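You operate a simulated robot arm through the tools that you are given. There is no shell and no other tool. Be economical: measure what you need, move in short steps, check, and stop when the job is done.

You are at the controls of a simulated two-armed robot. One attempt, no reset.

## Task
On the blue bench mat, fold the blue screen cloth in half.

It is judged by the outcome, as a careful person would: the job done as asked, and still so three seconds after it is handed in. It fails if anything else is knocked over, pushed out of place, dropped, spilled or broken. Flat cloth is picked up by pressing the open fingertips on it (5 to 10 N) and closing them slowly along it; thin cloth reads only 2 to 8 mm in the jaws.

## Robot
Two 7-joint arms with two-finger parallel grippers on one trunk, on a base that drives. Base frame: it is fixed to the floor where the robot stands at the start and does not move with it; the origin is under the middle of the robot, x ahead of it, y to its left, z up; the surface under the hand at the start is at about z = 800. Readings come in mm, rad, newtons and seconds.
The left shoulder is at the start at [70, 163, 1460], the right one opposite. With the tool pointing down near the work surface each hand reaches from about 100 to 780 mm from the robot's upright axis, wherever it stands, measured 20 degrees to its own side. Places, roughly: blue bench mat [500, -100, 800]. Payload 3.43 kg a hand.
Tool frame (each hand has its own): the origin (TCP) lies between the finger pads and is the grasp point; the fingertips stand 34 mm ahead of it; z points along the fingers, y is the line along which they close. Largest opening 128 mm; finger width 24, thickness 12; the body of the gripper, 48 by 130 mm, starts 96 mm behind the TCP.
Orientation is told as [roll, pitch, yaw] about the base's x, y, z axes, in that order, counted from this pose: with the fingers straight down and closing along the base's y, the tool's x points along the base's -x, its y along +y and its z along -z.

## Interface
- The arms move only by the tool step_arm. It takes "left_rows", "right_rows" or both (then of equal length, played together; a hand with none holds still); each is a list of rows, each a list of 2 entries, a list of its own where there are three numbers: the shift along the tool's x, y, z in units of 40 mm (1.0 is 40 mm), then the turn, a rotation vector about the tool's x, y, z in units of 4 degrees (1.0 is 4 degrees). In form: [[[tx, ty, tz], [wx, wy, wz]], ...]. A call has 1 to 20 rows; each row shifts and turns the commanded pose from where the row before left it, along the tool's axes as they then stand. "left_grip" and "right_grip" are, for a hand that has rows, the opening in per cent of the stroke, from 0 (shut) to 100 (fully open), set as the call begins (left out, the last holds). A call with a number of a shift or a turn outside -1 to 1 is refused whole. Each row takes 0.2 s and may step no farther than 50 mm and 0.15 rad from the row before; otherwise, or with a gripper value out of range, the whole call is refused. A pose out of reach is approached as far as the arm can. The call stops where the force on the tool passes 40 N (or 10 N more than at its start, if that is more) or the arm is blocked; 0.2 s more then pass. Each finger travels about 153 mm/s and halts on what it meets, pressing with about 31 N; the grip force reading is that of the motor and also rises with nothing between the fingers. The clock runs only during rows and for 0.2 s after the last one: add rows that do not move to give the fingers time. It gives the time, the measured TCP pose, the force on the tool (base axes), the opening and the grip force at its end, in the units of the frame above (readings bear some noise), with the torque about the TCP (base axes, N m) and any sound that the robot's microphone picked up.
- Cameras (640 x 400 px; columns grow to the right, rows downward): "scene" is now at [116.8, -4.1, 1655.1]; the picture's right is [-0.10, -1.00, 0.00], its down [-0.86, 0.08, -0.50] and it looks along [0.50, -0.05, -0.87] (base axes); focal length 287 px, centre (320, 200). "left" rides on the left gripper at [76, 11, -160] in its tool frame; the picture's right is [-0.15, 0.99, 0.00], its down [-0.88, -0.13, -0.46] and it looks along [-0.45, -0.07, 0.89] (tool axes); focal length 234 px, centre (320, 200). "right" rides on the right gripper at [76, -11, -160] in its tool frame; the picture's right is [0.15, 0.99, 0.00], its down [-0.88, 0.13, -0.46] and it looks along [-0.45, 0.07, 0.89] (tool axes); focal length 234 px, centre (320, 200). There is no depth. A picture from a camera that has moved, and an enlarged one, comes with that camera's place and axes in the base frame and with its lens.
- grab_frame(camera): a new picture of that camera. No time passes.
- move_column(by): slides the trunk up (or, below 0, down) by that many mm; the arms and the scene camera ride with it, the base frame stays. It gives what a move gives, with no picture.
- drive_base(legs): drives the robot by 1 to 6 legs, each [ahead, left, turn to the left] in mm, mm and rad, along the robot's own axes; the way and the turn of a leg run together, so that a leg with both is an arc; at most 1500 mm and 3.142 rad a leg. The arms and the cameras ride along, it lands a little off, and it stops where it bumps. It gives what a move gives.
- turn_head(pan, tilt): turns the head with the scene camera to pan (to the left, within 1.501 rad either way) and tilt (down, from -0.506 to 1.204), counted from straight ahead of the robot. It gives what a move gives.
- enlarge(camera, box): a new picture of the part [left, top, right, bottom] of that camera's present view, enlarged. No time passes.
- hand_in(): hands the job in; it is judged then, once.

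Go step by step. Nothing tells you exact positions but the pictures and the camera data: compare them with the known pose of the tool, close in by small moves and look again before you grip or let go. The budget is 120 turns and 108 pictures, counting those below and the enlarged ones. Unless the task says otherwise, let go and move clear before handing in, and close with one line.

The tools are called after ">>>" as a command line: name --argument value ..., lists and objects as JSON in quotes. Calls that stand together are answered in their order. step_arm: Moves the arms, as the interface text tells. Its arguments: {"type":"object","properties":{"left_rows":{"type":"array","items":{"type":"array"}},"left_grip":{"type":"number"},"right_rows":{"type":"array","items":{"type":"array"}},"right_grip":{"type":"number"}},"required":[]} The other tools are called the same way: move_column (by) slides the trunk up or down; drive_base (legs) drives the base; turn_head (pan, tilt) turns the head that bears the scene camera; grab_frame (camera) takes a picture; enlarge (camera, box) takes an enlarged picture of a part of a camera's view; hand_in () hands the job in.

At the start:

```text
time: 0.0
left_ee_pos: [701.7, 167.8, 1042.6]
left_tcp_rot: [0.001, 0.0, 0.0]
left_ft_force: [0.0, 0.1, -0.7]
left_torque: [0.01, -0.01, -0.01]
left_opening: 128.1
left_grip_force: 0.0
right_ee_pos: [436.9, -283.3, 912.8]
right_tcp_rot: [0.0, 0.001, 0.0]
right_ft_force: [-0.4, 0.7, 0.3]
right_torque: [-0.02, -0.01, -0.02]
right_opening: 127.9
right_grip_force: 0.0
trunk travel left (down, up): [-940.0, 0.0]
robot x, y, heading: [0.5, -0.8, 0.002]
head pan, tilt: [-0.096, 1.047]
```

scene: 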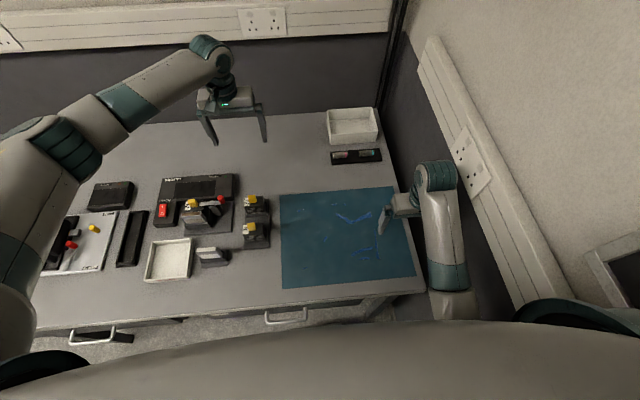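
right: 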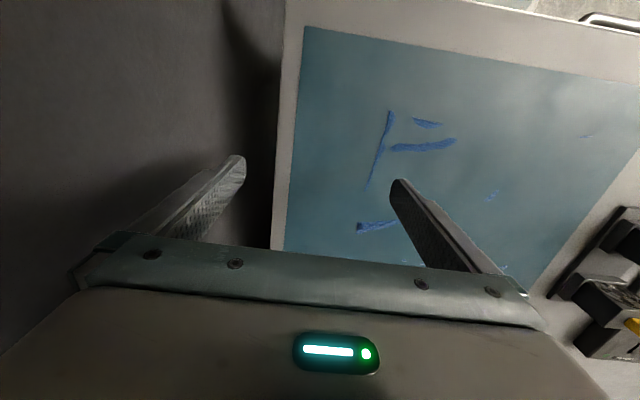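
left: 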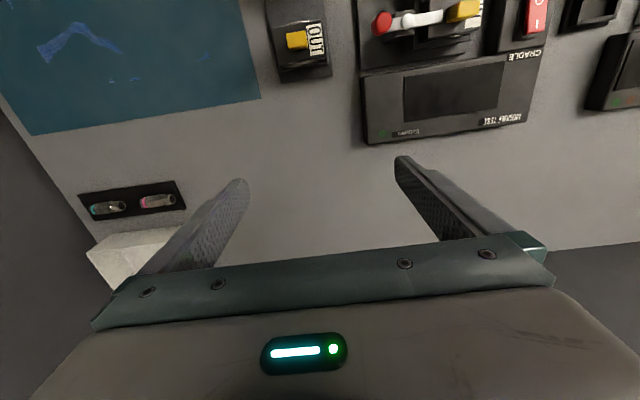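

The blue cloth is hard to tell from the mat, with only bright blue streaks visible, so I take enlarged views first.

>>> enlarge --camera "scene" --box '[270, 170, 430, 300]'

>>> enlarge --camera "right" --box '[260, 0, 640, 280]'

```text
3.08 times, centred on (350, 235) of scene
camera zoom: at [116.8, -4.1, 1655.1], right [-0.1, -1.0, 0.0], down [-0.86, 0.08, -0.5], along [0.5, -0.05, -0.87], focal length 884 px, centre (228, 92)
```

zoom: 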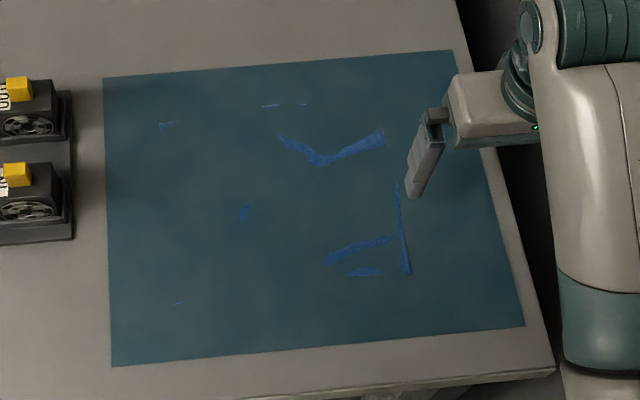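

```text
1.43 times, centred on (450, 140) of right
camera zoom: at [362.3, -294.3, 1072.8], right [-0.15, 0.99, 0.0], down [0.88, 0.13, 0.46], along [0.45, 0.07, -0.89], focal length 334 px, centre (134, 286)
```

zoom: 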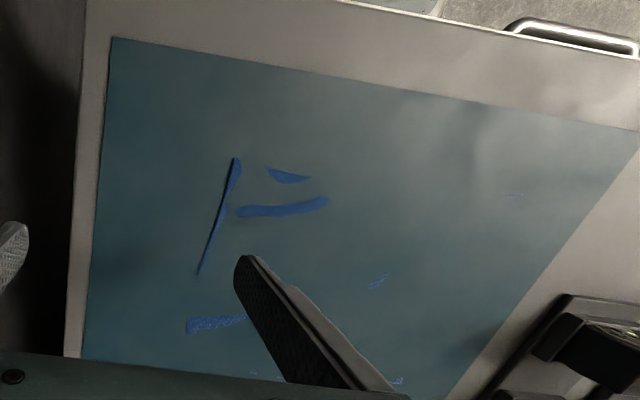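

The cloth looks to be about x 375–585, y -216–25, with the mat at x 320–640, y -315–85. I shift the right hand's camera over the middle for a closer look.

>>> step_arm --right_rows '[[[-0.375, 0.95, 0], [0, 0, 0]], [[-0.375, 0.95, 0], [0, 0, 0]], [[-0.375, 0.95, 0], [0, 0, 0]], [[-0.375, 0.95, 0], [0, 0, 0]], [[-0.375, 0.95, 0], [0, 0, 0]]]'

>>> grab_frame --camera "right"

>>> enlarge --camera "right" --box '[120, 0, 520, 250]'

```text
time: 1.2
left_ee_pos: [702.0, 169.5, 1042.5]
left_tcp_rot: [-0.002, 0.001, -0.001]
left_ft_force: [-0.1, 0.2, -0.6]
left_torque: [-0.04, -0.01, 0.01]
left_opening: 128.0
left_grip_force: 0.1
right_ee_pos: [513.4, -91.3, 913.0]
right_tcp_rot: [-0.003, 0.001, 0.0]
right_ft_force: [0.4, -0.1, -0.4]
right_torque: [-0.02, 0.02, -0.02]
right_opening: 128.2
right_grip_force: 0.1
trunk travel left (down, up): [-940.0, 0.0]
robot x, y, heading: [0.2, 3.3, 0.002]
head pan, tilt: [-0.096, 1.047]
```

```text
102 pictures are left
camera right: at [436.9, -102.0, 1073.4], right [-0.15, 0.99, 0.0], down [0.88, 0.13, 0.45], along [0.45, 0.07, -0.89], focal length 234 px, centre (320, 200)
```

right: 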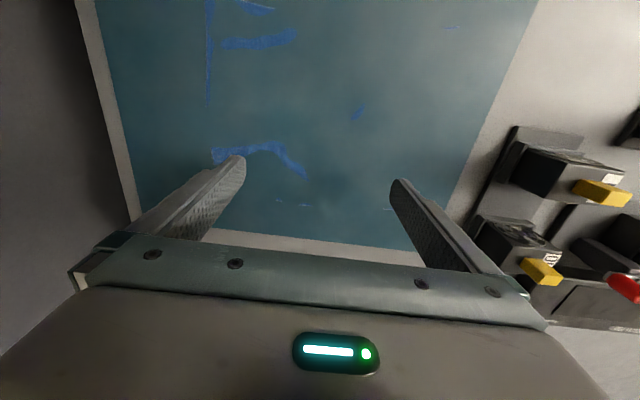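

```text
1.60 times, centred on (320, 125) of right
camera zoom: at [436.9, -102.0, 1073.4], right [-0.15, 0.99, 0.0], down [0.88, 0.13, 0.45], along [0.45, 0.07, -0.89], focal length 375 px, centre (320, 320)
```

zoom: 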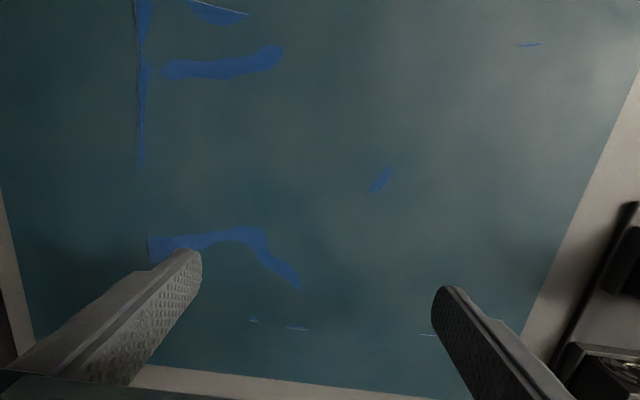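

The cloth's right edge runs at y≈-215, near edge x≈380, far edge x≈583; the left edge is uncertain. I enlarge the small marks on the left.

>>> enlarge --camera "right" --box '[390, 0, 550, 100]'

>>> enlarge --camera "right" --box '[260, 150, 420, 250]'

>>> enlarge --camera "scene" --box '[290, 190, 354, 230]'

>>> enlarge --camera "scene" --box '[290, 245, 354, 285]'

```text
4.00 times, centred on (470, 50) of right
camera zoom: at [436.9, -102.0, 1073.4], right [-0.15, 0.99, 0.0], down [0.88, 0.13, 0.45], along [0.45, 0.07, -0.89], focal length 937 px, centre (-280, 800)
```

zoom: 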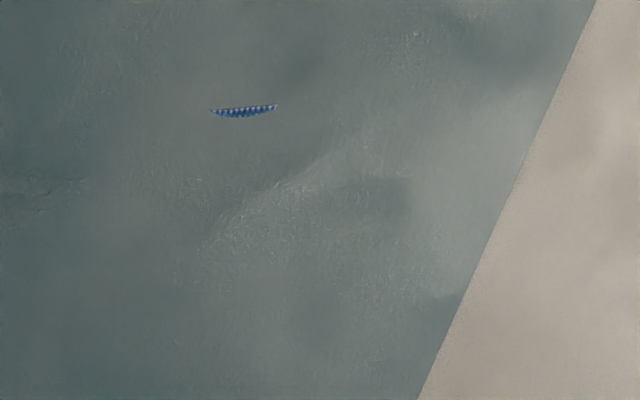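

```text
4.00 times, centred on (340, 200) of right
camera zoom: at [436.9, -102.0, 1073.4], right [-0.15, 0.99, 0.0], down [0.88, 0.13, 0.45], along [0.45, 0.07, -0.89], focal length 937 px, centre (240, 200)
```

zoom: 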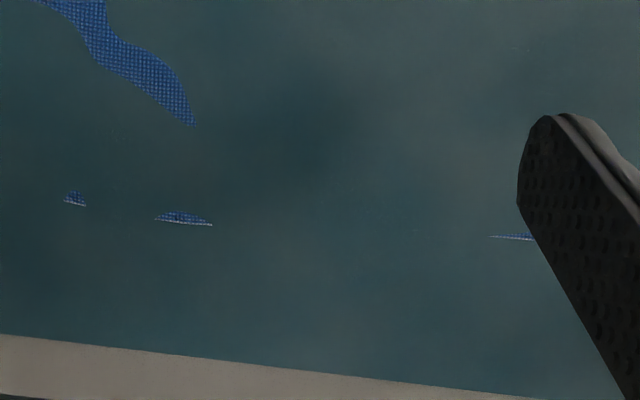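

```text
10.00 times, centred on (322, 210) of scene
camera zoom: at [117.6, -2.0, 1655.1], right [-0.1, -1.0, 0.0], down [-0.86, 0.08, -0.5], along [0.5, -0.05, -0.87], focal length 2872 px, centre (300, 100)
```

zoom: 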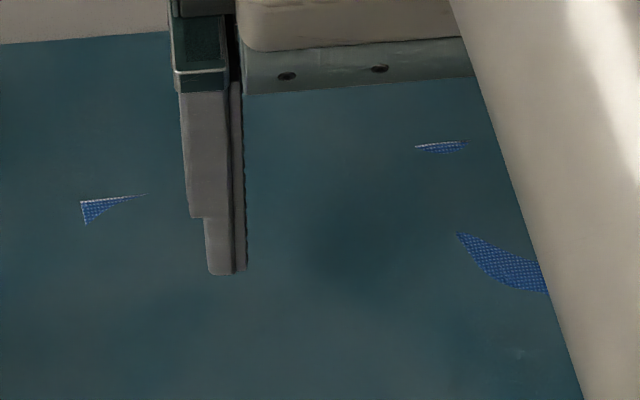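

```text
10.00 times, centred on (322, 265) of scene
camera zoom: at [117.6, -2.0, 1655.1], right [-0.1, -1.0, 0.0], down [-0.86, 0.08, -0.5], along [0.5, -0.05, -0.87], focal length 2872 px, centre (300, -450)
```

zoom: 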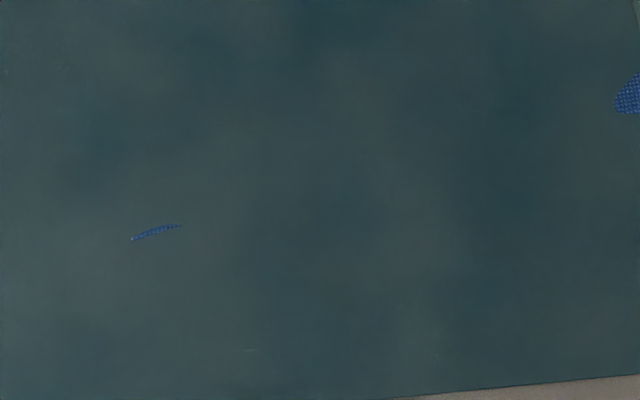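

The far-left corner shows at about (577, 26) with a white hem. I check the right edge and near edge the same way.

>>> enlarge --camera "right" --box '[190, 0, 310, 75]'

>>> enlarge --camera "right" --box '[180, 90, 300, 165]'

```text
5.33 times, centred on (250, 38) of right
camera zoom: at [436.9, -102.0, 1073.4], right [-0.15, 0.99, 0.0], down [0.88, 0.13, 0.45], along [0.45, 0.07, -0.89], focal length 1249 px, centre (693, 1067)
```

zoom: 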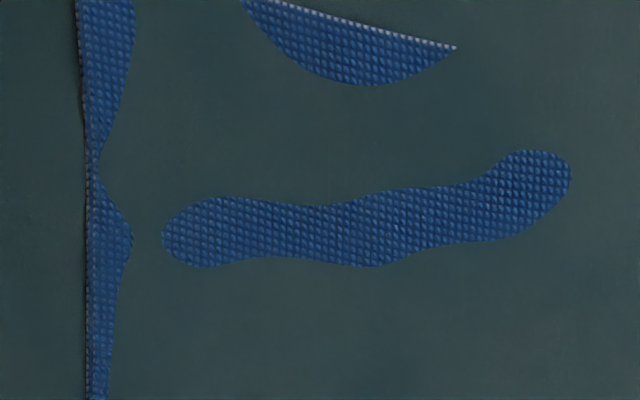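

```text
5.33 times, centred on (240, 128) of right
camera zoom: at [436.9, -102.0, 1073.4], right [-0.15, 0.99, 0.0], down [0.88, 0.13, 0.45], along [0.45, 0.07, -0.89], focal length 1249 px, centre (747, 587)
```

zoom: 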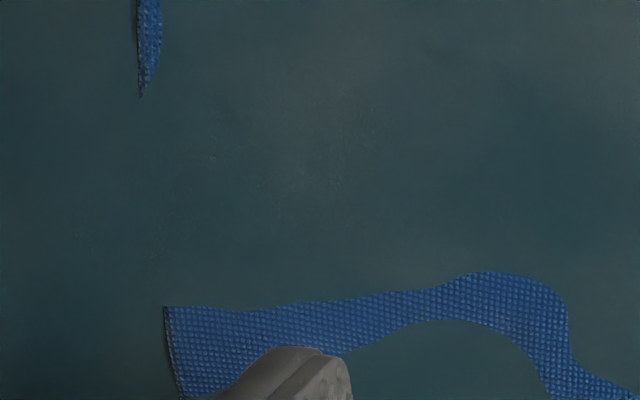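

All four corners are now estimated: far-left (577, 26), near-left (374, 24), near-right (390, -218), far-right (595, -214). I'll pinch the right edge with both hands and fold it to the left; first I bring both hands above it.

>>> step_arm --right_rows '[[[0.615, -0.73, 0], [0, 0, 0]], [[0.615, -0.73, 0], [0, 0, 0]], [[0.615, -0.73, 0], [0, 0, 0]], [[0.615, -0.73, 0], [0, 0, 0]], [[0, 0, 0], [0, 0, 0]], [[0, 0, 0], [0, 0, 0]], [[0, 0, 0], [0, 0, 0]], [[0, 0, 0], [0, 0, 0]], [[0, 0, 0], [0, 0, 0]], [[0, 0, 0], [0, 0, 0]]]' --left_rows '[[[0, 0, 0], [0, 0, 0]], [[0.37, -0.95, 0], [0, 0, 0]], [[0.37, -0.95, 0], [0, 0, 0]], [[0.37, -0.95, 0], [0, 0, 0]], [[0.37, -0.95, 0], [0, 0, 0]], [[0.37, -0.95, 0], [0, 0, 0]], [[0.37, -0.95, 0], [0, 0, 0]], [[0.37, -0.95, 0], [0, 0, 0]], [[0.37, -0.95, 0], [0, 0, 0]], [[0.37, -0.95, 0], [0, 0, 0]]]' --right_grip 22 --left_grip 22

>>> grab_frame --camera "scene"

```text
time: 3.4
left_ee_pos: [569.9, -175.2, 1040.3]
left_tcp_rot: [0.001, 0.002, 0.0]
left_ft_force: [0.3, -0.4, -0.1]
left_torque: [0.02, -0.02, 0.03]
left_opening: 28.4
left_grip_force: 0.0
right_ee_pos: [415.1, -212.4, 910.9]
right_tcp_rot: [0.002, 0.0, 0.0]
right_ft_force: [-0.5, -0.9, -0.3]
right_torque: [-0.01, -0.04, 0.02]
right_opening: 28.1
right_grip_force: 0.1
trunk travel left (down, up): [-940.0, 0.0]
robot x, y, heading: [0.7, 2.7, -0.002]
head pan, tilt: [-0.096, 1.047]
```

```text
94 pictures are left
camera scene: at [115.5, -6.7, 1655.2], right [-0.1, -1.0, 0.0], down [-0.86, 0.08, -0.5], along [0.5, -0.05, -0.87], focal length 287 px, centre (320, 200)
```

scene: 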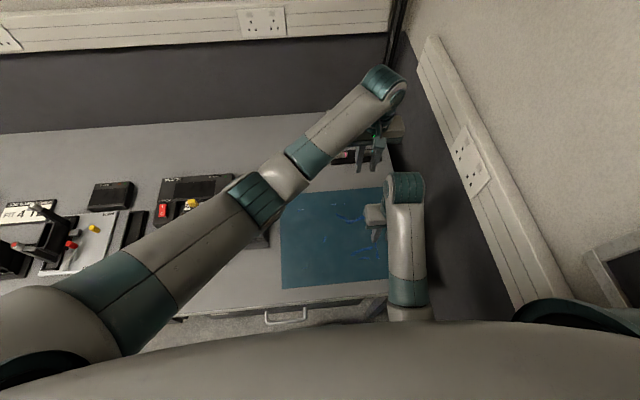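

Both arms clear each other. I lower both hands to about 45 mm above the contact height and line up in y.

>>> step_arm --left_rows '[[[0, -0.2, 0.94], [0, 0, 0]], [[0, -0.2, 0.94], [0, 0, 0]], [[0, -0.2, 0.94], [0, 0, 0]], [[0, -0.17, 0.94], [0, 0, 0]]]' --right_rows '[[[0, 0.1, 0.2], [0, 0, 0]], [[0, 0, 0.2], [0, 0, 0]], [[0, 0, 0.2], [0, 0, 0]], [[0, 0, 0.2], [0, 0, 0]]]'

>>> grab_frame --camera "right"

>>> grab_frame --camera "left"

```text
time: 4.6
left_ee_pos: [603.0, -150.7, 881.2]
left_tcp_rot: [0.046, -0.021, 0.055]
left_ft_force: [0.0, 0.2, -0.1]
left_torque: [0.0, 0.01, -0.01]
left_opening: 28.2
left_grip_force: 0.0
right_ee_pos: [412.8, -204.9, 880.0]
right_tcp_rot: [0.0, 0.0, 0.001]
right_ft_force: [0.4, -0.4, 0.1]
right_torque: [-0.01, -0.03, 0.01]
right_opening: 28.3
right_grip_force: 0.1
trunk travel left (down, up): [-940.0, 0.0]
robot x, y, heading: [3.4, 0.0, -0.002]
head pan, tilt: [-0.096, 1.047]
stopped in row 4 (left hand): the arm was blocked; the commanded pose is now the measured one
```

```text
93 pictures are left
camera right: at [338.4, -216.9, 1040.1], right [-0.15, 0.99, 0.0], down [0.88, 0.13, 0.46], along [0.45, 0.07, -0.89], focal length 234 px, centre (320, 200)
```

right: 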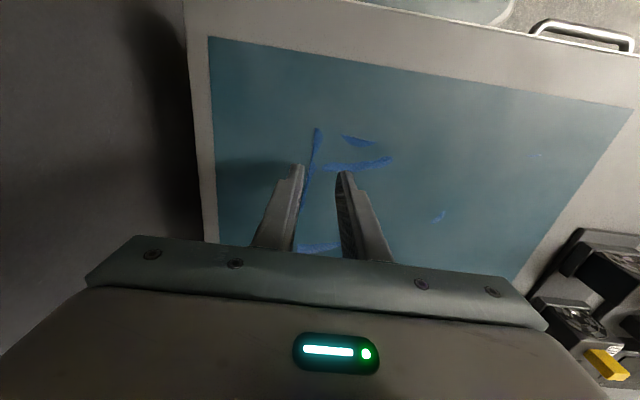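

```text
92 pictures are left
camera left: at [523.9, -153.2, 1040.7], right [0.09, 0.99, 0.05], down [0.88, -0.1, 0.47], along [0.47, 0.0, -0.88], focal length 234 px, centre (320, 200)
```

left: 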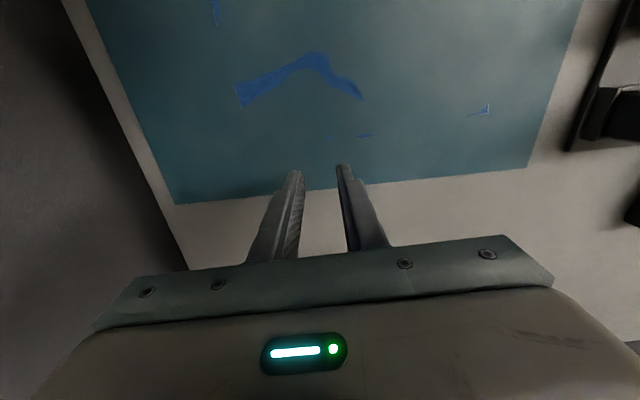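

The left hand was blocked before reaching the edge, likely by the other arm or a joint limit. I look at the scene.

>>> grab_frame --camera "scene"

```text
91 pictures are left
camera scene: at [116.3, -4.7, 1655.2], right [-0.1, -1.0, 0.0], down [-0.86, 0.08, -0.5], along [0.5, -0.05, -0.87], focal length 287 px, centre (320, 200)
```

scene: 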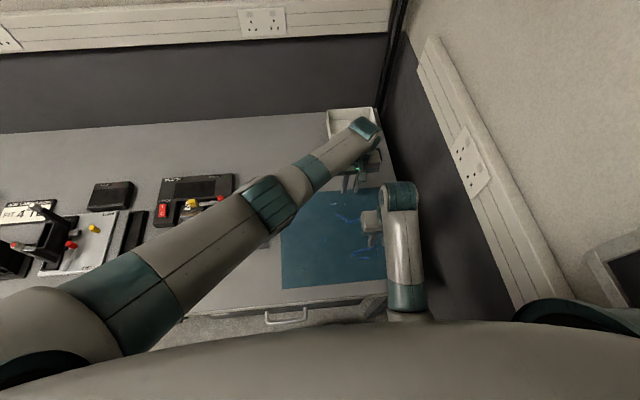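

No visible contact, so it looks like a reach or joint limit on the left arm at that side. I switch to folding the near edge to the far edge (left hand at y≈0, right at y≈-195), turning both hands 90° so they pinch across the edge.

>>> step_arm --left_rows '[[[0.2, 0.2, -0.8], [0, 0, 0]], [[0.72, 0.72, -0.1], [0, 0, 0]], [[0.72, 0.72, -0.1], [0, 0, 0]], [[0.72, 0.72, -0.1], [0, 0, 0]], [[0.72, 0.72, -0.1], [0, 0, 0]], [[0.72, 0.72, 0], [0, 0, 0]], [[0, 0, 0], [0.66, 0.3, 0.79]], [[0, 0, 0], [0, 0, 1]], [[0, 0, 0], [0, 0, 1]], [[0, 0, 0], [0, 0, 1]], [[0, 0, 0], [0, 0, 1]], [[0, 0, 0], [0, 0, 1]], [[0, 0, 0], [0, 0, 1]], [[0, 0, 0], [0, 0, 1]], [[0, 0, 0], [0, 0, 1]], [[0, 0, 0], [0, 0, 1]]]' --right_rows '[[[0, 0.1, -0.5], [0, 0, 0]], [[-0.1, 0.1, -0.5], [0, 0, 0]], [[-0.1, 0.1, -0.2], [0, 0, 0]], [[0, 0, 0], [0, 0, 0]], [[0, 0, 0], [0, 0, 0]], [[0, 0, 0], [0, 0, 0]], [[0, 0, 0], [0, 0, -1]], [[0, 0, 0], [0, 0, -1]], [[0, 0, 0], [0, 0, -1]], [[0, 0, 0], [0, 0, -1]], [[0, 0, 0], [0, 0, -1]], [[0, 0, 0], [0, 0, -1]], [[0, 0, 0], [0, 0, -1]], [[0, 0, 0], [0, 0, -1]], [[0, 0, 0], [0, 0, -1]], [[0, 0, 0], [0, 0, -1]]]'

>>> grab_frame --camera "scene"

```text
time: 8.2
left_ee_pos: [439.7, -12.1, 934.9]
left_tcp_rot: [-0.002, 0.002, -0.634]
left_ft_force: [-0.9, 0.0, 0.1]
left_torque: [0.0, 0.01, -0.01]
left_opening: 28.2
left_grip_force: 0.0
right_ee_pos: [414.8, -249.7, 921.6]
right_tcp_rot: [-0.069, 0.073, 0.695]
right_ft_force: [-0.2, -0.7, -0.1]
right_torque: [0.04, 0.0, -0.02]
right_opening: 28.0
right_grip_force: 0.1
trunk travel left (down, up): [-940.0, 0.0]
robot x, y, heading: [0.1, -1.5, 0.003]
head pan, tilt: [-0.096, 1.047]
stopped in row 16 (right hand): the arm was blocked; the commanded pose is now the measured one
```

```text
90 pictures are left
camera scene: at [116.6, -4.2, 1655.2], right [-0.1, -1.0, 0.0], down [-0.86, 0.08, -0.5], along [0.5, -0.05, -0.87], focal length 287 px, centre (320, 200)
```

scene: 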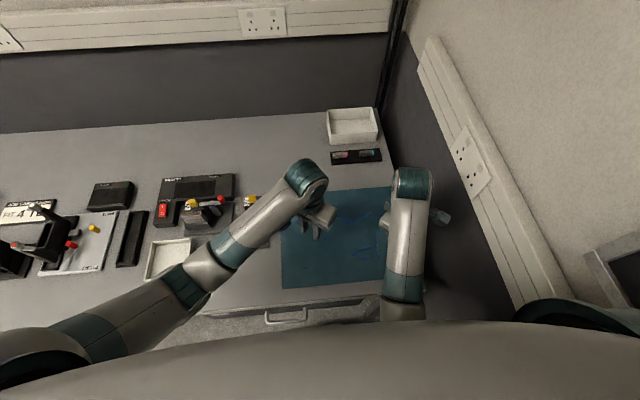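

The right wrist hit its limit turning that way; I back it out and turn it the other way, while the left continues toward -90°.

>>> step_arm --right_rows '[[[0, 0, 0], [0, 0, 1]], [[0, 0, 0], [0, 0, 1]], [[0, 0, 0], [0, 0, 1]], [[0, 0, 0], [0, 0, 1]], [[0, 0, 0], [0, 0, 1]], [[0, 0, 0], [0, 0, 1]], [[0, 0, 0], [0, 0, 1]], [[0, 0, 0], [0, 0, 1]], [[0, 0, 0], [0, 0, 1]], [[0, 0, 0], [0, 0, 1]], [[0, 0.65, 0], [-0.72, 0, 0]], [[0, 0.65, 0], [-0.72, 0, 0]], [[0, 0, 0], [0, 0, 1]], [[0, 0, 0], [0, 0, 1]], [[0, 0, 0], [0, 0, 1]], [[0, 0, 0], [0, 0, 1]], [[0, 0, 0], [0, 0, 1]], [[0, 0, 0], [0, 0, 1]], [[0, 0, 0], [0, 0, 1]], [[0, 0, 0], [0, 0, 1]]]' --left_rows '[[[0, 0, 0], [0, 0, 1]], [[0, 0, 0], [0, 0, 1]], [[0, 0, 0], [0, 0, 1]], [[0, 0, 0], [0, 0, 1]], [[0, 0, 0], [0, 0, 1]], [[0, 0, 0], [0, 0, 1]], [[0, 0, 0], [0, 0, 1]], [[0, 0, 0], [0, 0, 1]], [[0, 0, 0], [0, 0, 1]], [[0, 0, 0], [0, 0, 1]], [[0, 0, 0], [0, 0, 1]], [[0, 0, 0], [0, 0, 1]], [[0, 0, 0], [0, 0, 1]], [[0, 0, 0], [0, 0, 0]], [[0, 0, 0], [0, 0, 0]], [[0, 0, 0], [0, 0, 0]], [[0, 0, 0], [0, 0, 0]], [[0, 0, 0], [0, 0, 0]], [[0, 0, 0], [0, 0, 0]], [[0, 0, 0], [0, 0, 0]]]'

```text
time: 10.6
left_ee_pos: [441.4, -11.3, 935.1]
left_tcp_rot: [-0.004, -0.001, -1.39]
left_ft_force: [-0.1, 0.4, -0.8]
left_torque: [0.02, 0.02, -0.01]
left_opening: 28.3
left_grip_force: 0.0
right_ee_pos: [410.1, -309.0, 920.8]
right_tcp_rot: [-0.21, 0.021, -0.011]
right_ft_force: [-0.1, -0.1, 0.7]
right_torque: [-0.03, 0.0, -0.03]
right_opening: 28.1
right_grip_force: 0.1
trunk travel left (down, up): [-940.0, 0.0]
robot x, y, heading: [0.7, -1.0, -0.005]
head pan, tilt: [-0.096, 1.047]
stopped in row 12 (right hand): the arm was blocked; the commanded pose is now the measured one
```

The left turned fine to -1.39, but the right is being held off sideways by something. I look.

>>> grab_frame --camera "scene"

>>> grab_frame --camera "left"

```text
89 pictures are left
camera scene: at [117.0, -3.8, 1655.1], right [-0.1, -1.0, 0.0], down [-0.86, 0.08, -0.5], along [0.5, -0.05, -0.87], focal length 287 px, centre (320, 200)
```

scene: 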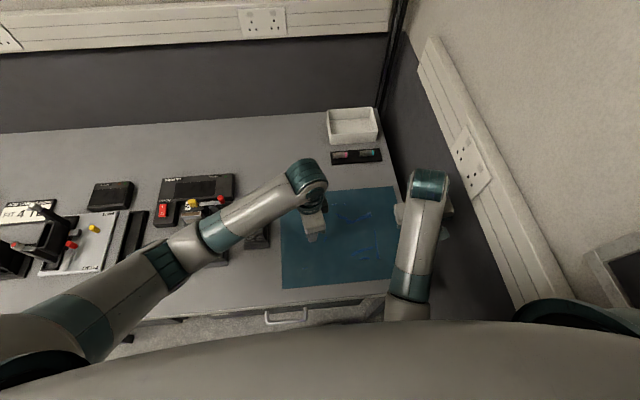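

```text
88 pictures are left
camera left: at [439.6, 64.0, 1094.5], right [1.0, 0.03, 0.0], down [0.03, -0.89, 0.46], along [0.01, -0.46, -0.89], focal length 234 px, centre (320, 200)
```

left: 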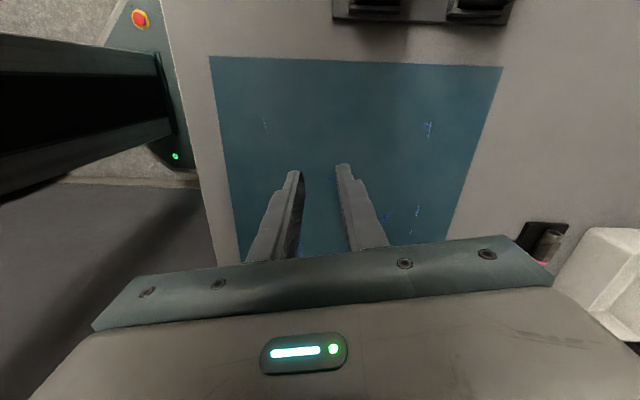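

I try freeing the right arm by lifting and levelling it without sideways motion.

>>> step_arm --right_rows '[[[0, 0, -0.6], [0, 0, 0]], [[0, 0, -0.6], [0, 0, 0]], [[0, 0, -0.6], [-0.75, 0, 0]], [[0, 0, -0.6], [-0.75, 0, 0]], [[0, 0, 0], [-0.75, 0, 0]], [[0, 0, 0], [-0.75, 0, 0]]]'

```text
time: 11.4
left_ee_pos: [440.5, -7.5, 934.2]
left_tcp_rot: [-0.005, -0.004, -1.388]
left_ft_force: [-0.6, 0.2, -0.1]
left_torque: [0.0, -0.03, 0.02]
left_opening: 28.4
left_grip_force: 0.0
right_ee_pos: [398.6, -384.7, 990.0]
right_tcp_rot: [-0.35, 0.052, -0.024]
right_ft_force: [-0.1, 14.4, -9.6]
right_torque: [0.61, 0.15, 0.11]
right_opening: 19.3
right_grip_force: 0.0
right hand out of reach, approached as far as the arm can: row 3
trunk travel left (down, up): [-940.0, 0.0]
robot x, y, heading: [-1.1, -0.7, 0.006]
head pan, tilt: [-0.096, 1.047]
stopped in row 3 (right hand): the arm was blocked; the commanded pose is now the measured one
```

The right hand is being driven toward the wall. I turn the head to see the whole right arm.

>>> turn_head --pan -1.0 --tilt 0.9

>>> grab_frame --camera "scene"

>>> grab_frame --camera "right"

```text
time: 12.6
left_ee_pos: [441.7, -9.2, 934.1]
left_tcp_rot: [-0.004, -0.004, -1.392]
left_ft_force: [0.7, -0.8, -0.5]
left_torque: [0.01, 0.01, 0.02]
left_opening: 28.5
left_grip_force: 0.1
right_ee_pos: [398.9, -384.6, 990.6]
right_tcp_rot: [-0.352, 0.051, -0.026]
right_ft_force: [5.1, 20.7, -0.9]
right_torque: [0.61, -0.12, 0.34]
right_opening: 16.4
right_grip_force: 0.1
trunk travel left (down, up): [-940.0, 0.0]
robot x, y, heading: [1.4, 1.0, 0.001]
head pan, tilt: [-1.0, 0.901]
```

```text
87 pictures are left
camera scene: at [92.4, -56.9, 1665.7], right [-0.84, -0.54, 0.0], down [-0.43, 0.66, -0.62], along [0.34, -0.52, -0.78], focal length 287 px, centre (320, 200)
```

scene: 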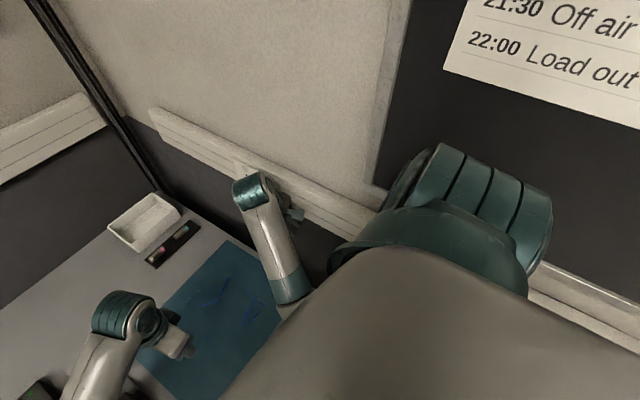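

```text
86 pictures are left
camera right: at [332.3, -338.9, 1148.7], right [-0.14, 0.93, -0.33], down [0.91, 0.26, 0.34], along [0.4, -0.25, -0.88], focal length 234 px, centre (320, 200)
```

right: 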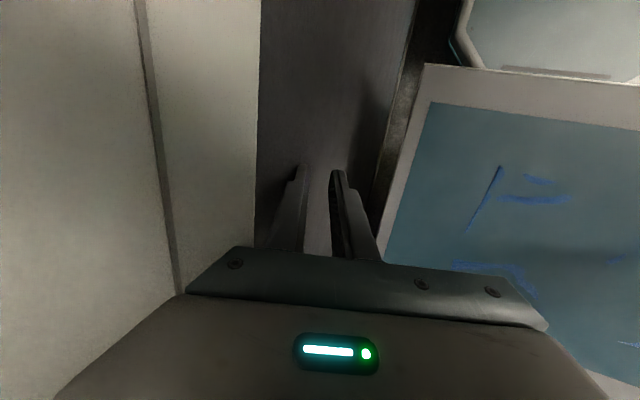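

The right hand is against the wall and its elbow cramped beside it. I lift the left hand clear, then drive the base 120 mm left, away from the wall.

>>> step_arm --left_rows '[[[0, 0, -0.9], [0, 0, 0]], [[0, 0, -0.9], [0, 0, 0]], [[0, 0, -0.9], [0, 0, 0]]]'

>>> drive_base --legs '[[0, 120, 0]]'

>>> grab_frame --camera "scene"

```text
time: 13.4
left_ee_pos: [441.0, -9.1, 1041.8]
left_tcp_rot: [-0.005, -0.003, -1.392]
left_ft_force: [0.6, 1.3, -0.8]
left_torque: [0.0, 0.01, 0.0]
left_opening: 28.3
left_grip_force: 0.1
right_ee_pos: [397.9, -385.3, 990.3]
right_tcp_rot: [-0.352, 0.051, -0.029]
right_ft_force: [5.2, 20.7, 0.2]
right_torque: [0.53, -0.14, 0.36]
right_opening: 17.2
right_grip_force: 0.1
trunk travel left (down, up): [-940.0, 0.0]
robot x, y, heading: [-1.0, 1.0, 0.001]
head pan, tilt: [-1.0, 0.901]
```

```text
time: 14.7
left_ee_pos: [440.2, 109.9, 1041.8]
left_tcp_rot: [-0.004, -0.002, -1.388]
left_ft_force: [0.2, -0.6, 0.6]
left_torque: [0.01, -0.03, -0.01]
left_opening: 28.1
left_grip_force: 0.1
right_ee_pos: [399.3, -266.6, 989.3]
right_tcp_rot: [-0.349, 0.052, -0.025]
right_ft_force: [0.2, -1.1, 0.4]
right_torque: [0.01, -0.02, 0.0]
right_opening: 28.1
right_grip_force: 0.1
trunk travel left (down, up): [-940.0, 0.0]
robot x, y, heading: [0.4, 120.7, 0.004]
head pan, tilt: [-1.0, 0.901]
```

```text
85 pictures are left
camera scene: at [91.1, 59.8, 1665.6], right [-0.84, -0.54, 0.0], down [-0.43, 0.66, -0.62], along [0.34, -0.52, -0.78], focal length 287 px, centre (320, 200)
```

scene: 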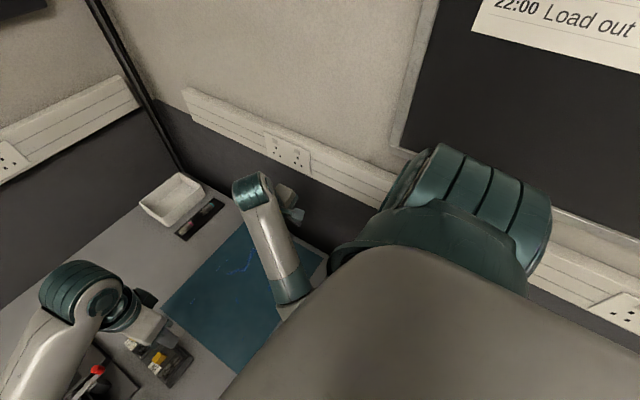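

Clear of the wall. I level the right hand in place.

>>> step_arm --right_rows '[[[0, 0, 0], [-1, 0, 0]], [[0, 0, 0], [-1, 0, 0]], [[0, 0, 0], [-1, 0, 0]], [[0, 0, 0], [-1, 0, 0]], [[0, 0, 0], [-1, 0, 0]]]'

```text
time: 15.6
left_ee_pos: [440.5, 112.3, 1040.7]
left_tcp_rot: [-0.006, -0.002, -1.387]
left_ft_force: [-0.8, -0.1, 0.3]
left_torque: [0.02, 0.0, -0.02]
left_opening: 28.3
left_grip_force: 0.0
right_ee_pos: [386.2, -343.8, 1011.5]
right_tcp_rot: [-0.255, 0.055, -0.079]
right_ft_force: [0.5, -0.2, -1.1]
right_torque: [0.0, 0.0, -0.01]
right_opening: 28.1
right_grip_force: 0.0
trunk travel left (down, up): [-940.0, 0.0]
robot x, y, heading: [1.5, 121.8, -0.002]
head pan, tilt: [-1.0, 0.901]
stopped in row 4 (right hand): the arm was blocked; the commanded pose is now the measured one
```

Still pushed outward, so a joint limit or self-contact with the arm folded. I extend the right hand forward to unfold the arm.

>>> step_arm --right_rows '[[[-0.7, 0, 0], [0, 0, 0]], [[-0.7, 0, 0], [0, 0, 0]], [[-0.7, 0, 0], [0, 0, 0]], [[-0.7, 0, 0], [0, 0, 0]], [[-0.7, 0, 0], [0, 0, 0]]]'

>>> grab_frame --camera "scene"

```text
time: 16.8
left_ee_pos: [442.1, 111.0, 1042.0]
left_tcp_rot: [-0.004, -0.002, -1.387]
left_ft_force: [-0.8, -0.7, 0.0]
left_torque: [-0.01, 0.04, 0.01]
left_opening: 28.3
left_grip_force: 0.0
right_ee_pos: [525.4, -355.6, 1003.9]
right_tcp_rot: [-0.256, 0.057, -0.083]
right_ft_force: [0.0, -0.3, 0.7]
right_torque: [0.05, -0.01, 0.0]
right_opening: 28.3
right_grip_force: 0.1
trunk travel left (down, up): [-940.0, 0.0]
robot x, y, heading: [-3.0, 124.2, 0.005]
head pan, tilt: [-1.0, 0.901]
```

```text
84 pictures are left
camera scene: at [92.3, 60.6, 1665.5], right [-0.84, -0.54, 0.0], down [-0.43, 0.66, -0.62], along [0.34, -0.52, -0.78], focal length 287 px, centre (320, 200)
```

scene: 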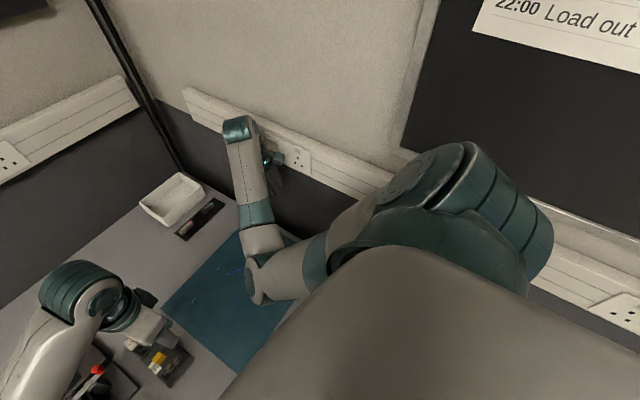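

It tracks again once extended. I level it here.

>>> step_arm --right_rows '[[[0, 0, 0], [-0.91, -0.2, 0]], [[0, 0, 0], [-0.91, -0.2, 0]], [[0, 0, 0], [-0.91, -0.2, -0.3]], [[0, 0, 0], [-0.91, -0.2, -0.3]]]'

```text
time: 17.8
left_ee_pos: [439.8, 114.2, 1041.3]
left_tcp_rot: [-0.003, -0.006, -1.388]
left_ft_force: [-1.1, -0.5, -0.2]
left_torque: [0.0, 0.0, 0.0]
left_opening: 28.3
left_grip_force: 0.1
right_ee_pos: [524.3, -350.2, 1006.2]
right_tcp_rot: [-0.002, 0.003, -0.029]
right_ft_force: [-6.3, 18.9, 9.5]
right_torque: [-2.9, -1.06, -0.02]
right_opening: 28.0
right_grip_force: 0.0
trunk travel left (down, up): [-940.0, 0.0]
robot x, y, heading: [2.4, 121.9, 0.007]
head pan, tilt: [-1.0, 0.901]
```

Levelled, with the gripper body leaning on the wall. I move it 145 mm left and start turning it toward -90°.

>>> step_arm --right_rows '[[[0, 0.9, 0], [0, 0, 0]], [[0, 0.9, 0], [0, 0, 0]], [[0, 0.9, 0], [0, 0, 0]], [[0, 0.9, 0], [0, 0, 0]], [[0, 0, 0], [0, 0, 1]], [[0, 0, 0], [0, 0, 1]], [[0, 0, 0], [0, 0, 1]], [[0, 0, 0], [0, 0, 1]], [[0, 0, 0], [0, 0, 1]], [[0, 0, 0], [0, 0, 1]], [[0, 0, 0], [0, 0, 1]], [[0, 0, 0], [0, 0, 1]], [[0, 0, 0], [0, 0, 1]], [[0, 0, 0], [0, 0, 1]]]'

>>> grab_frame --camera "scene"

```text
time: 21.0
left_ee_pos: [441.1, 112.0, 1043.4]
left_tcp_rot: [-0.003, -0.002, -1.388]
left_ft_force: [-0.8, -0.1, 0.2]
left_torque: [0.01, 0.02, 0.02]
left_opening: 27.8
left_grip_force: 0.1
right_ee_pos: [520.4, -287.6, 1019.6]
right_tcp_rot: [-0.074, -0.07, -0.795]
right_ft_force: [0.1, 0.2, 0.3]
right_torque: [0.02, -0.01, -0.02]
right_opening: 28.2
right_grip_force: 0.0
trunk travel left (down, up): [-940.0, 0.0]
robot x, y, heading: [-1.3, 124.4, 0.0]
head pan, tilt: [-1.0, 0.901]
stopped in row 14 (right hand): the arm was blocked; the commanded pose is now the measured one
```

```text
83 pictures are left
camera scene: at [91.1, 61.0, 1665.6], right [-0.84, -0.54, 0.0], down [-0.43, 0.66, -0.62], along [0.34, -0.52, -0.78], focal length 287 px, centre (320, 200)
```

scene: 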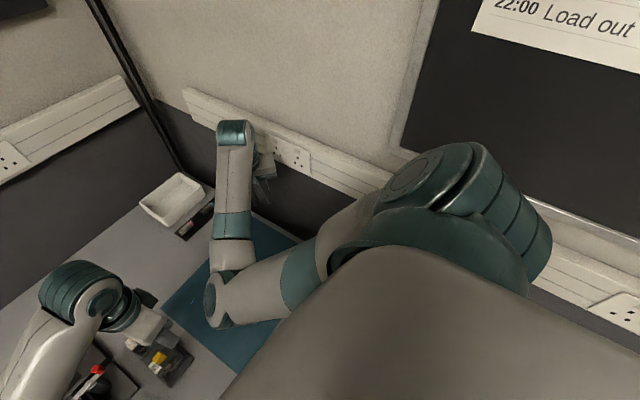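

The right wrist doesn't like large turns, so I'll keep it at yaw 0 and pinch the near edge along y at each corner instead (this grips the hem itself). I turn both hands back to yaw 0.

>>> step_arm --right_rows '[[[0, 0, 0], [0, 0, -1]], [[0, 0, 0], [0, 0, -1]], [[0, 0, 0], [0, 0, -1]], [[0, 0, 0], [0, 0, -1]], [[0, 0, 0], [0, 0, -1]], [[0, 0, 0], [0, 0, -1]], [[0, 0, 0], [0, 0, -1]], [[0, 0, 0], [0, 0, -1]], [[0, 0, 0], [0, 0, -1]], [[0, 0, 0], [0, 0, -1]], [[0, 0, 0], [0, 0, -1]], [[0, 0, 0], [-0.72, 0, -0.3]], [[0, 0, 0], [-0.72, 0, 0]]]' --left_rows '[[[0, 0, 0], [0, 0, -1]], [[0, 0, 0], [0, 0, -1]], [[0, 0, 0], [0, 0, -1]], [[0, 0, 0], [0, 0, -1]], [[0, 0, 0], [0, 0, -1]], [[0, 0, 0], [0, 0, -1]], [[0, 0, 0], [0, 0, -1]], [[0, 0, 0], [0, 0, -1]], [[0, 0, 0], [0, 0, -1]], [[0, 0, 0], [0, 0, -1]], [[0, 0, 0], [0, 0, -1]], [[0, 0, 0], [0, 0, -1]], [[0, 0, 0], [0, 0, -1]]]'

```text
time: 23.8
left_ee_pos: [441.7, 111.7, 1041.9]
left_tcp_rot: [-0.003, 0.0, -0.481]
left_ft_force: [-0.1, 0.6, -0.1]
left_torque: [0.03, 0.03, -0.03]
left_opening: 28.3
left_grip_force: 0.1
right_ee_pos: [519.3, -284.0, 1017.3]
right_tcp_rot: [0.005, 0.004, -0.004]
right_ft_force: [-0.7, -0.6, 1.1]
right_torque: [-0.01, -0.01, 0.01]
right_opening: 28.1
right_grip_force: 0.1
trunk travel left (down, up): [-940.0, 0.0]
robot x, y, heading: [3.5, 122.3, 0.003]
head pan, tilt: [-1.0, 0.901]
```

Both level. I move the right hand left a bit, finish the left's turn, then drive the base back right 70 mm.

>>> step_arm --right_rows '[[[0, 0.4, 0.2], [0, 0, 0]], [[0, 0.4, 0.2], [0, 0, 0]], [[0, 0.4, 0.2], [0, 0, 0]], [[0, 0.4, 0.2], [0, 0, 0]], [[0, 0, 0.2], [0, 0, 0]], [[0, 0, 0.2], [0, 0, 0]], [[0, 0, 0], [0, 0, 0]]]' --left_rows '[[[0, 0, 0], [0, 0, -1]], [[0, 0, 0], [0, 0, -1]], [[0, 0, 0], [0, 0, -1]], [[0, 0, 0], [0, 0, -1]], [[0, 0, 0], [0, 0, -1]], [[0, 0, 0], [0, 0, -1]], [[0, 0, 0], [0, 0, -0.9]]]'

>>> drive_base --legs '[[0, -70, 0]]'

>>> turn_head --pan -0.3 --tilt 1.05

>>> grab_frame --camera "scene"

```text
time: 25.6
left_ee_pos: [440.1, 112.4, 1042.0]
left_tcp_rot: [-0.001, 0.003, 0.002]
left_ft_force: [-0.4, 0.4, 0.9]
left_torque: [-0.01, 0.0, -0.01]
left_opening: 28.0
left_grip_force: 0.0
right_ee_pos: [532.2, -267.4, 992.4]
right_tcp_rot: [-0.054, -0.033, -0.048]
right_ft_force: [-0.9, 0.8, 0.3]
right_torque: [-0.02, 0.0, -0.03]
right_opening: 28.4
right_grip_force: 0.1
trunk travel left (down, up): [-940.0, 0.0]
robot x, y, heading: [-3.9, 123.1, 0.005]
head pan, tilt: [-1.0, 0.901]
stopped in row 7 (right hand): the arm was blocked; the commanded pose is now the measured one
```

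```text
time: 26.6
left_ee_pos: [441.4, 46.7, 1043.4]
left_tcp_rot: [-0.005, 0.004, 0.001]
left_ft_force: [0.0, 0.0, 0.8]
left_torque: [-0.03, -0.01, 0.03]
left_opening: 28.4
left_grip_force: 0.0
right_ee_pos: [530.6, -332.9, 994.5]
right_tcp_rot: [-0.059, -0.033, -0.046]
right_ft_force: [-0.3, 0.0, -0.3]
right_torque: [-0.06, 0.02, -0.03]
right_opening: 28.1
right_grip_force: 0.1
trunk travel left (down, up): [-940.0, 0.0]
robot x, y, heading: [1.0, 54.4, 0.004]
head pan, tilt: [-1.0, 0.901]
```

```text
time: 27.7
left_ee_pos: [441.4, 44.0, 1042.9]
left_tcp_rot: [-0.005, 0.004, 0.003]
left_ft_force: [-0.2, 0.3, -0.6]
left_torque: [-0.03, -0.02, -0.01]
left_opening: 28.3
left_grip_force: 0.1
right_ee_pos: [531.2, -336.5, 994.6]
right_tcp_rot: [-0.055, -0.034, -0.048]
right_ft_force: [1.0, 0.0, 0.3]
right_torque: [-0.03, 0.02, -0.01]
right_opening: 28.5
right_grip_force: 0.0
trunk travel left (down, up): [-940.0, 0.0]
robot x, y, heading: [-2.5, 52.2, 0.001]
head pan, tilt: [-0.3, 1.051]
```

```text
82 pictures are left
camera scene: at [113.8, 36.9, 1655.0], right [-0.29, -0.96, 0.0], down [-0.83, 0.25, -0.5], along [0.48, -0.15, -0.87], focal length 287 px, centre (320, 200)
```

scene: 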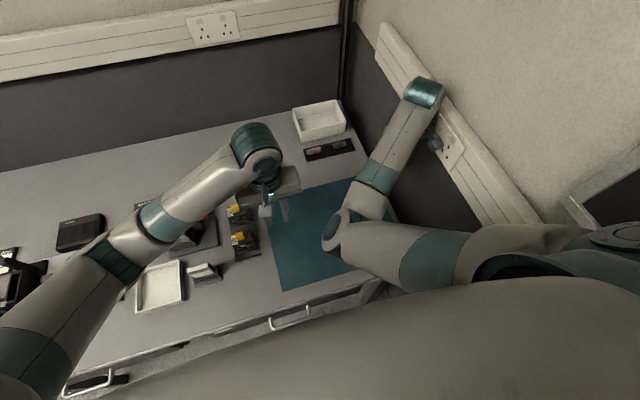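

The right elbow has swung inward. I extend the right arm far forward at height to try to let the elbow straighten, keeping above the tray.

>>> step_arm --right_rows '[[[-0.7, 0, -0.3], [0, 0, 0]], [[-0.7, 0, -0.3], [-0.4, 0.25, -0.35]], [[-0.7, 0, -0.3], [-0.4, 0.25, -0.35]], [[-0.7, 0.1, -0.2], [0, 0, 0]], [[-0.7, 0.1, 0], [0, 0, 0]], [[-0.4, 0.2, 0], [0, 0, 0]], [[-0.2, 0.5, 0], [0, 0, 0]], [[0, 0.5, 0], [0, 0, 0]], [[0, 0.5, 0], [0, 0, 0]]]'

>>> grab_frame --camera "scene"

```text
time: 29.7
left_ee_pos: [440.0, 42.2, 1042.1]
left_tcp_rot: [-0.001, 0.002, 0.001]
left_ft_force: [0.3, 0.1, 0.3]
left_torque: [-0.03, -0.02, 0.01]
left_opening: 28.2
left_grip_force: 0.1
right_ee_pos: [695.8, -261.1, 1039.2]
right_tcp_rot: [0.002, 0.003, 0.002]
right_ft_force: [-0.7, -0.7, -0.7]
right_torque: [-0.01, -0.02, 0.01]
right_opening: 28.3
right_grip_force: 0.1
trunk travel left (down, up): [-940.0, 0.0]
robot x, y, heading: [2.2, 51.3, 0.002]
head pan, tilt: [-0.3, 1.051]
```

```text
81 pictures are left
camera scene: at [113.8, 36.0, 1655.0], right [-0.29, -0.96, 0.0], down [-0.83, 0.25, -0.5], along [0.48, -0.15, -0.87], focal length 287 px, centre (320, 200)
```

scene: 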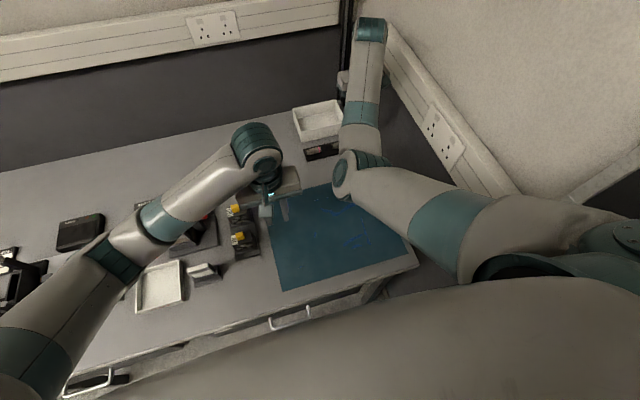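

It tracks well when extended, so the near-in poses were cramping the elbow against the torso. I drive the base back 100 mm to work at a longer reach.

>>> drive_base --legs '[[-100, 0, 0]]'

>>> step_arm --right_rows '[[[0, 0.3, 0.5], [0, 0, 0]], [[0, 0.3, 0.5], [0, 0, 0]], [[0, 0.3, 0.5], [0, 0, 0]], [[0.4, 0.3, 0.3], [0, 0, 0]], [[0.4, 0, 0.3], [0, 0, 0]], [[0.4, 0, 0], [0, 0, 0]]]'

>>> grab_frame --camera "scene"

```text
time: 30.8
left_ee_pos: [342.8, 42.8, 1042.6]
left_tcp_rot: [-0.001, 0.006, 0.005]
left_ft_force: [-0.3, -0.6, 0.3]
left_torque: [-0.03, 0.03, 0.01]
left_opening: 28.2
left_grip_force: 0.0
right_ee_pos: [595.9, -259.2, 1037.0]
right_tcp_rot: [0.001, 0.005, 0.005]
right_ft_force: [0.8, 0.3, 0.5]
right_torque: [-0.01, -0.02, 0.03]
right_opening: 28.2
right_grip_force: 0.1
trunk travel left (down, up): [-940.0, 0.0]
robot x, y, heading: [-103.5, 51.4, 0.009]
head pan, tilt: [-0.3, 1.051]
```

```text
time: 32.2
left_ee_pos: [340.3, 42.8, 1041.5]
left_tcp_rot: [-0.002, 0.005, 0.006]
left_ft_force: [0.5, -0.5, 0.4]
left_torque: [0.02, -0.02, -0.03]
left_opening: 28.2
left_grip_force: 0.2
right_ee_pos: [545.6, -213.2, 955.4]
right_tcp_rot: [0.003, 0.0, 0.005]
right_ft_force: [0.6, 0.4, -0.6]
right_torque: [0.02, -0.02, 0.01]
right_opening: 28.0
right_grip_force: 0.0
trunk travel left (down, up): [-940.0, 0.0]
robot x, y, heading: [-103.8, 51.6, 0.006]
head pan, tilt: [-0.3, 1.051]
```

```text
80 pictures are left
camera scene: at [11.5, 34.9, 1655.1], right [-0.29, -0.96, 0.0], down [-0.83, 0.25, -0.5], along [0.48, -0.14, -0.87], focal length 287 px, centre (320, 200)
```

scene: 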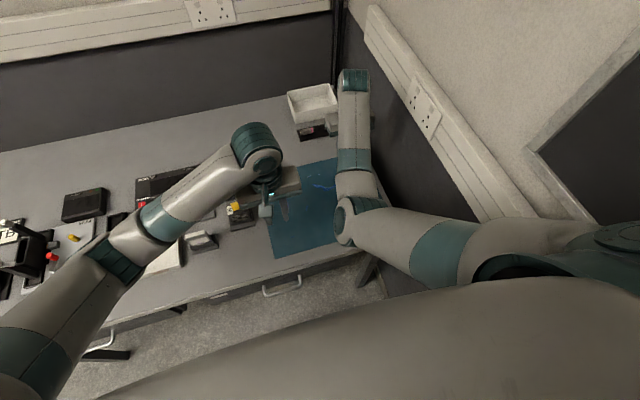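

Tracking is exact now. I bring both hands toward the near corners, above the mat.

>>> step_arm --right_rows '[[[0.6, 0.03, 0.3], [0, 0, 0]], [[0.6, 0.03, 0.3], [0, 0, 0]], [[0.6, 0.03, 0.3], [0, 0, 0]], [[0.6, 0.03, 0.3], [0, 0, 0]]]' --left_rows '[[[-0.32, -0.27, 0.88], [0, 0, 0]], [[-0.32, -0.27, 0.88], [0, 0, 0]], [[-0.32, -0.27, 0.88], [0, 0, 0]], [[-0.32, -0.27, 0.88], [0, 0, 0]]]'

>>> grab_frame --camera "right"

>>> grab_frame --camera "left"

```text
time: 33.2
left_ee_pos: [390.8, -2.2, 900.0]
left_tcp_rot: [0.0, 0.002, 0.003]
left_ft_force: [-0.5, 0.8, 1.0]
left_torque: [0.01, -0.02, -0.02]
left_opening: 28.0
left_grip_force: 0.0
right_ee_pos: [448.3, -209.9, 908.3]
right_tcp_rot: [0.003, 0.005, 0.005]
right_ft_force: [-0.3, -0.2, -0.3]
right_torque: [0.02, -0.01, 0.0]
right_opening: 28.3
right_grip_force: 0.1
trunk travel left (down, up): [-940.0, 0.0]
robot x, y, heading: [-101.2, 45.8, 0.008]
head pan, tilt: [-0.3, 1.051]
```

```text
79 pictures are left
camera right: at [373.7, -221.9, 1068.8], right [-0.15, 0.99, 0.0], down [0.88, 0.13, 0.45], along [0.45, 0.07, -0.89], focal length 234 px, centre (320, 200)
```

right: 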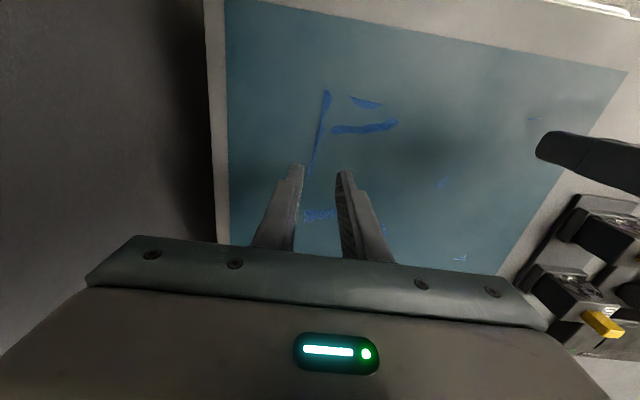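

```text
78 pictures are left
camera left: at [316.0, 6.3, 1059.9], right [0.14, 0.99, 0.0], down [0.88, -0.13, 0.45], along [0.45, -0.07, -0.89], focal length 234 px, centre (320, 200)
```

left: 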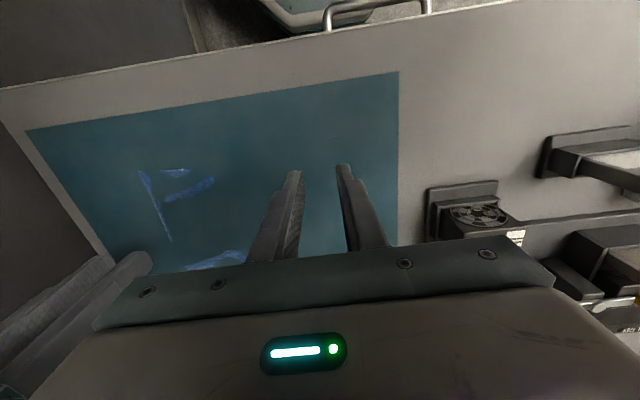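

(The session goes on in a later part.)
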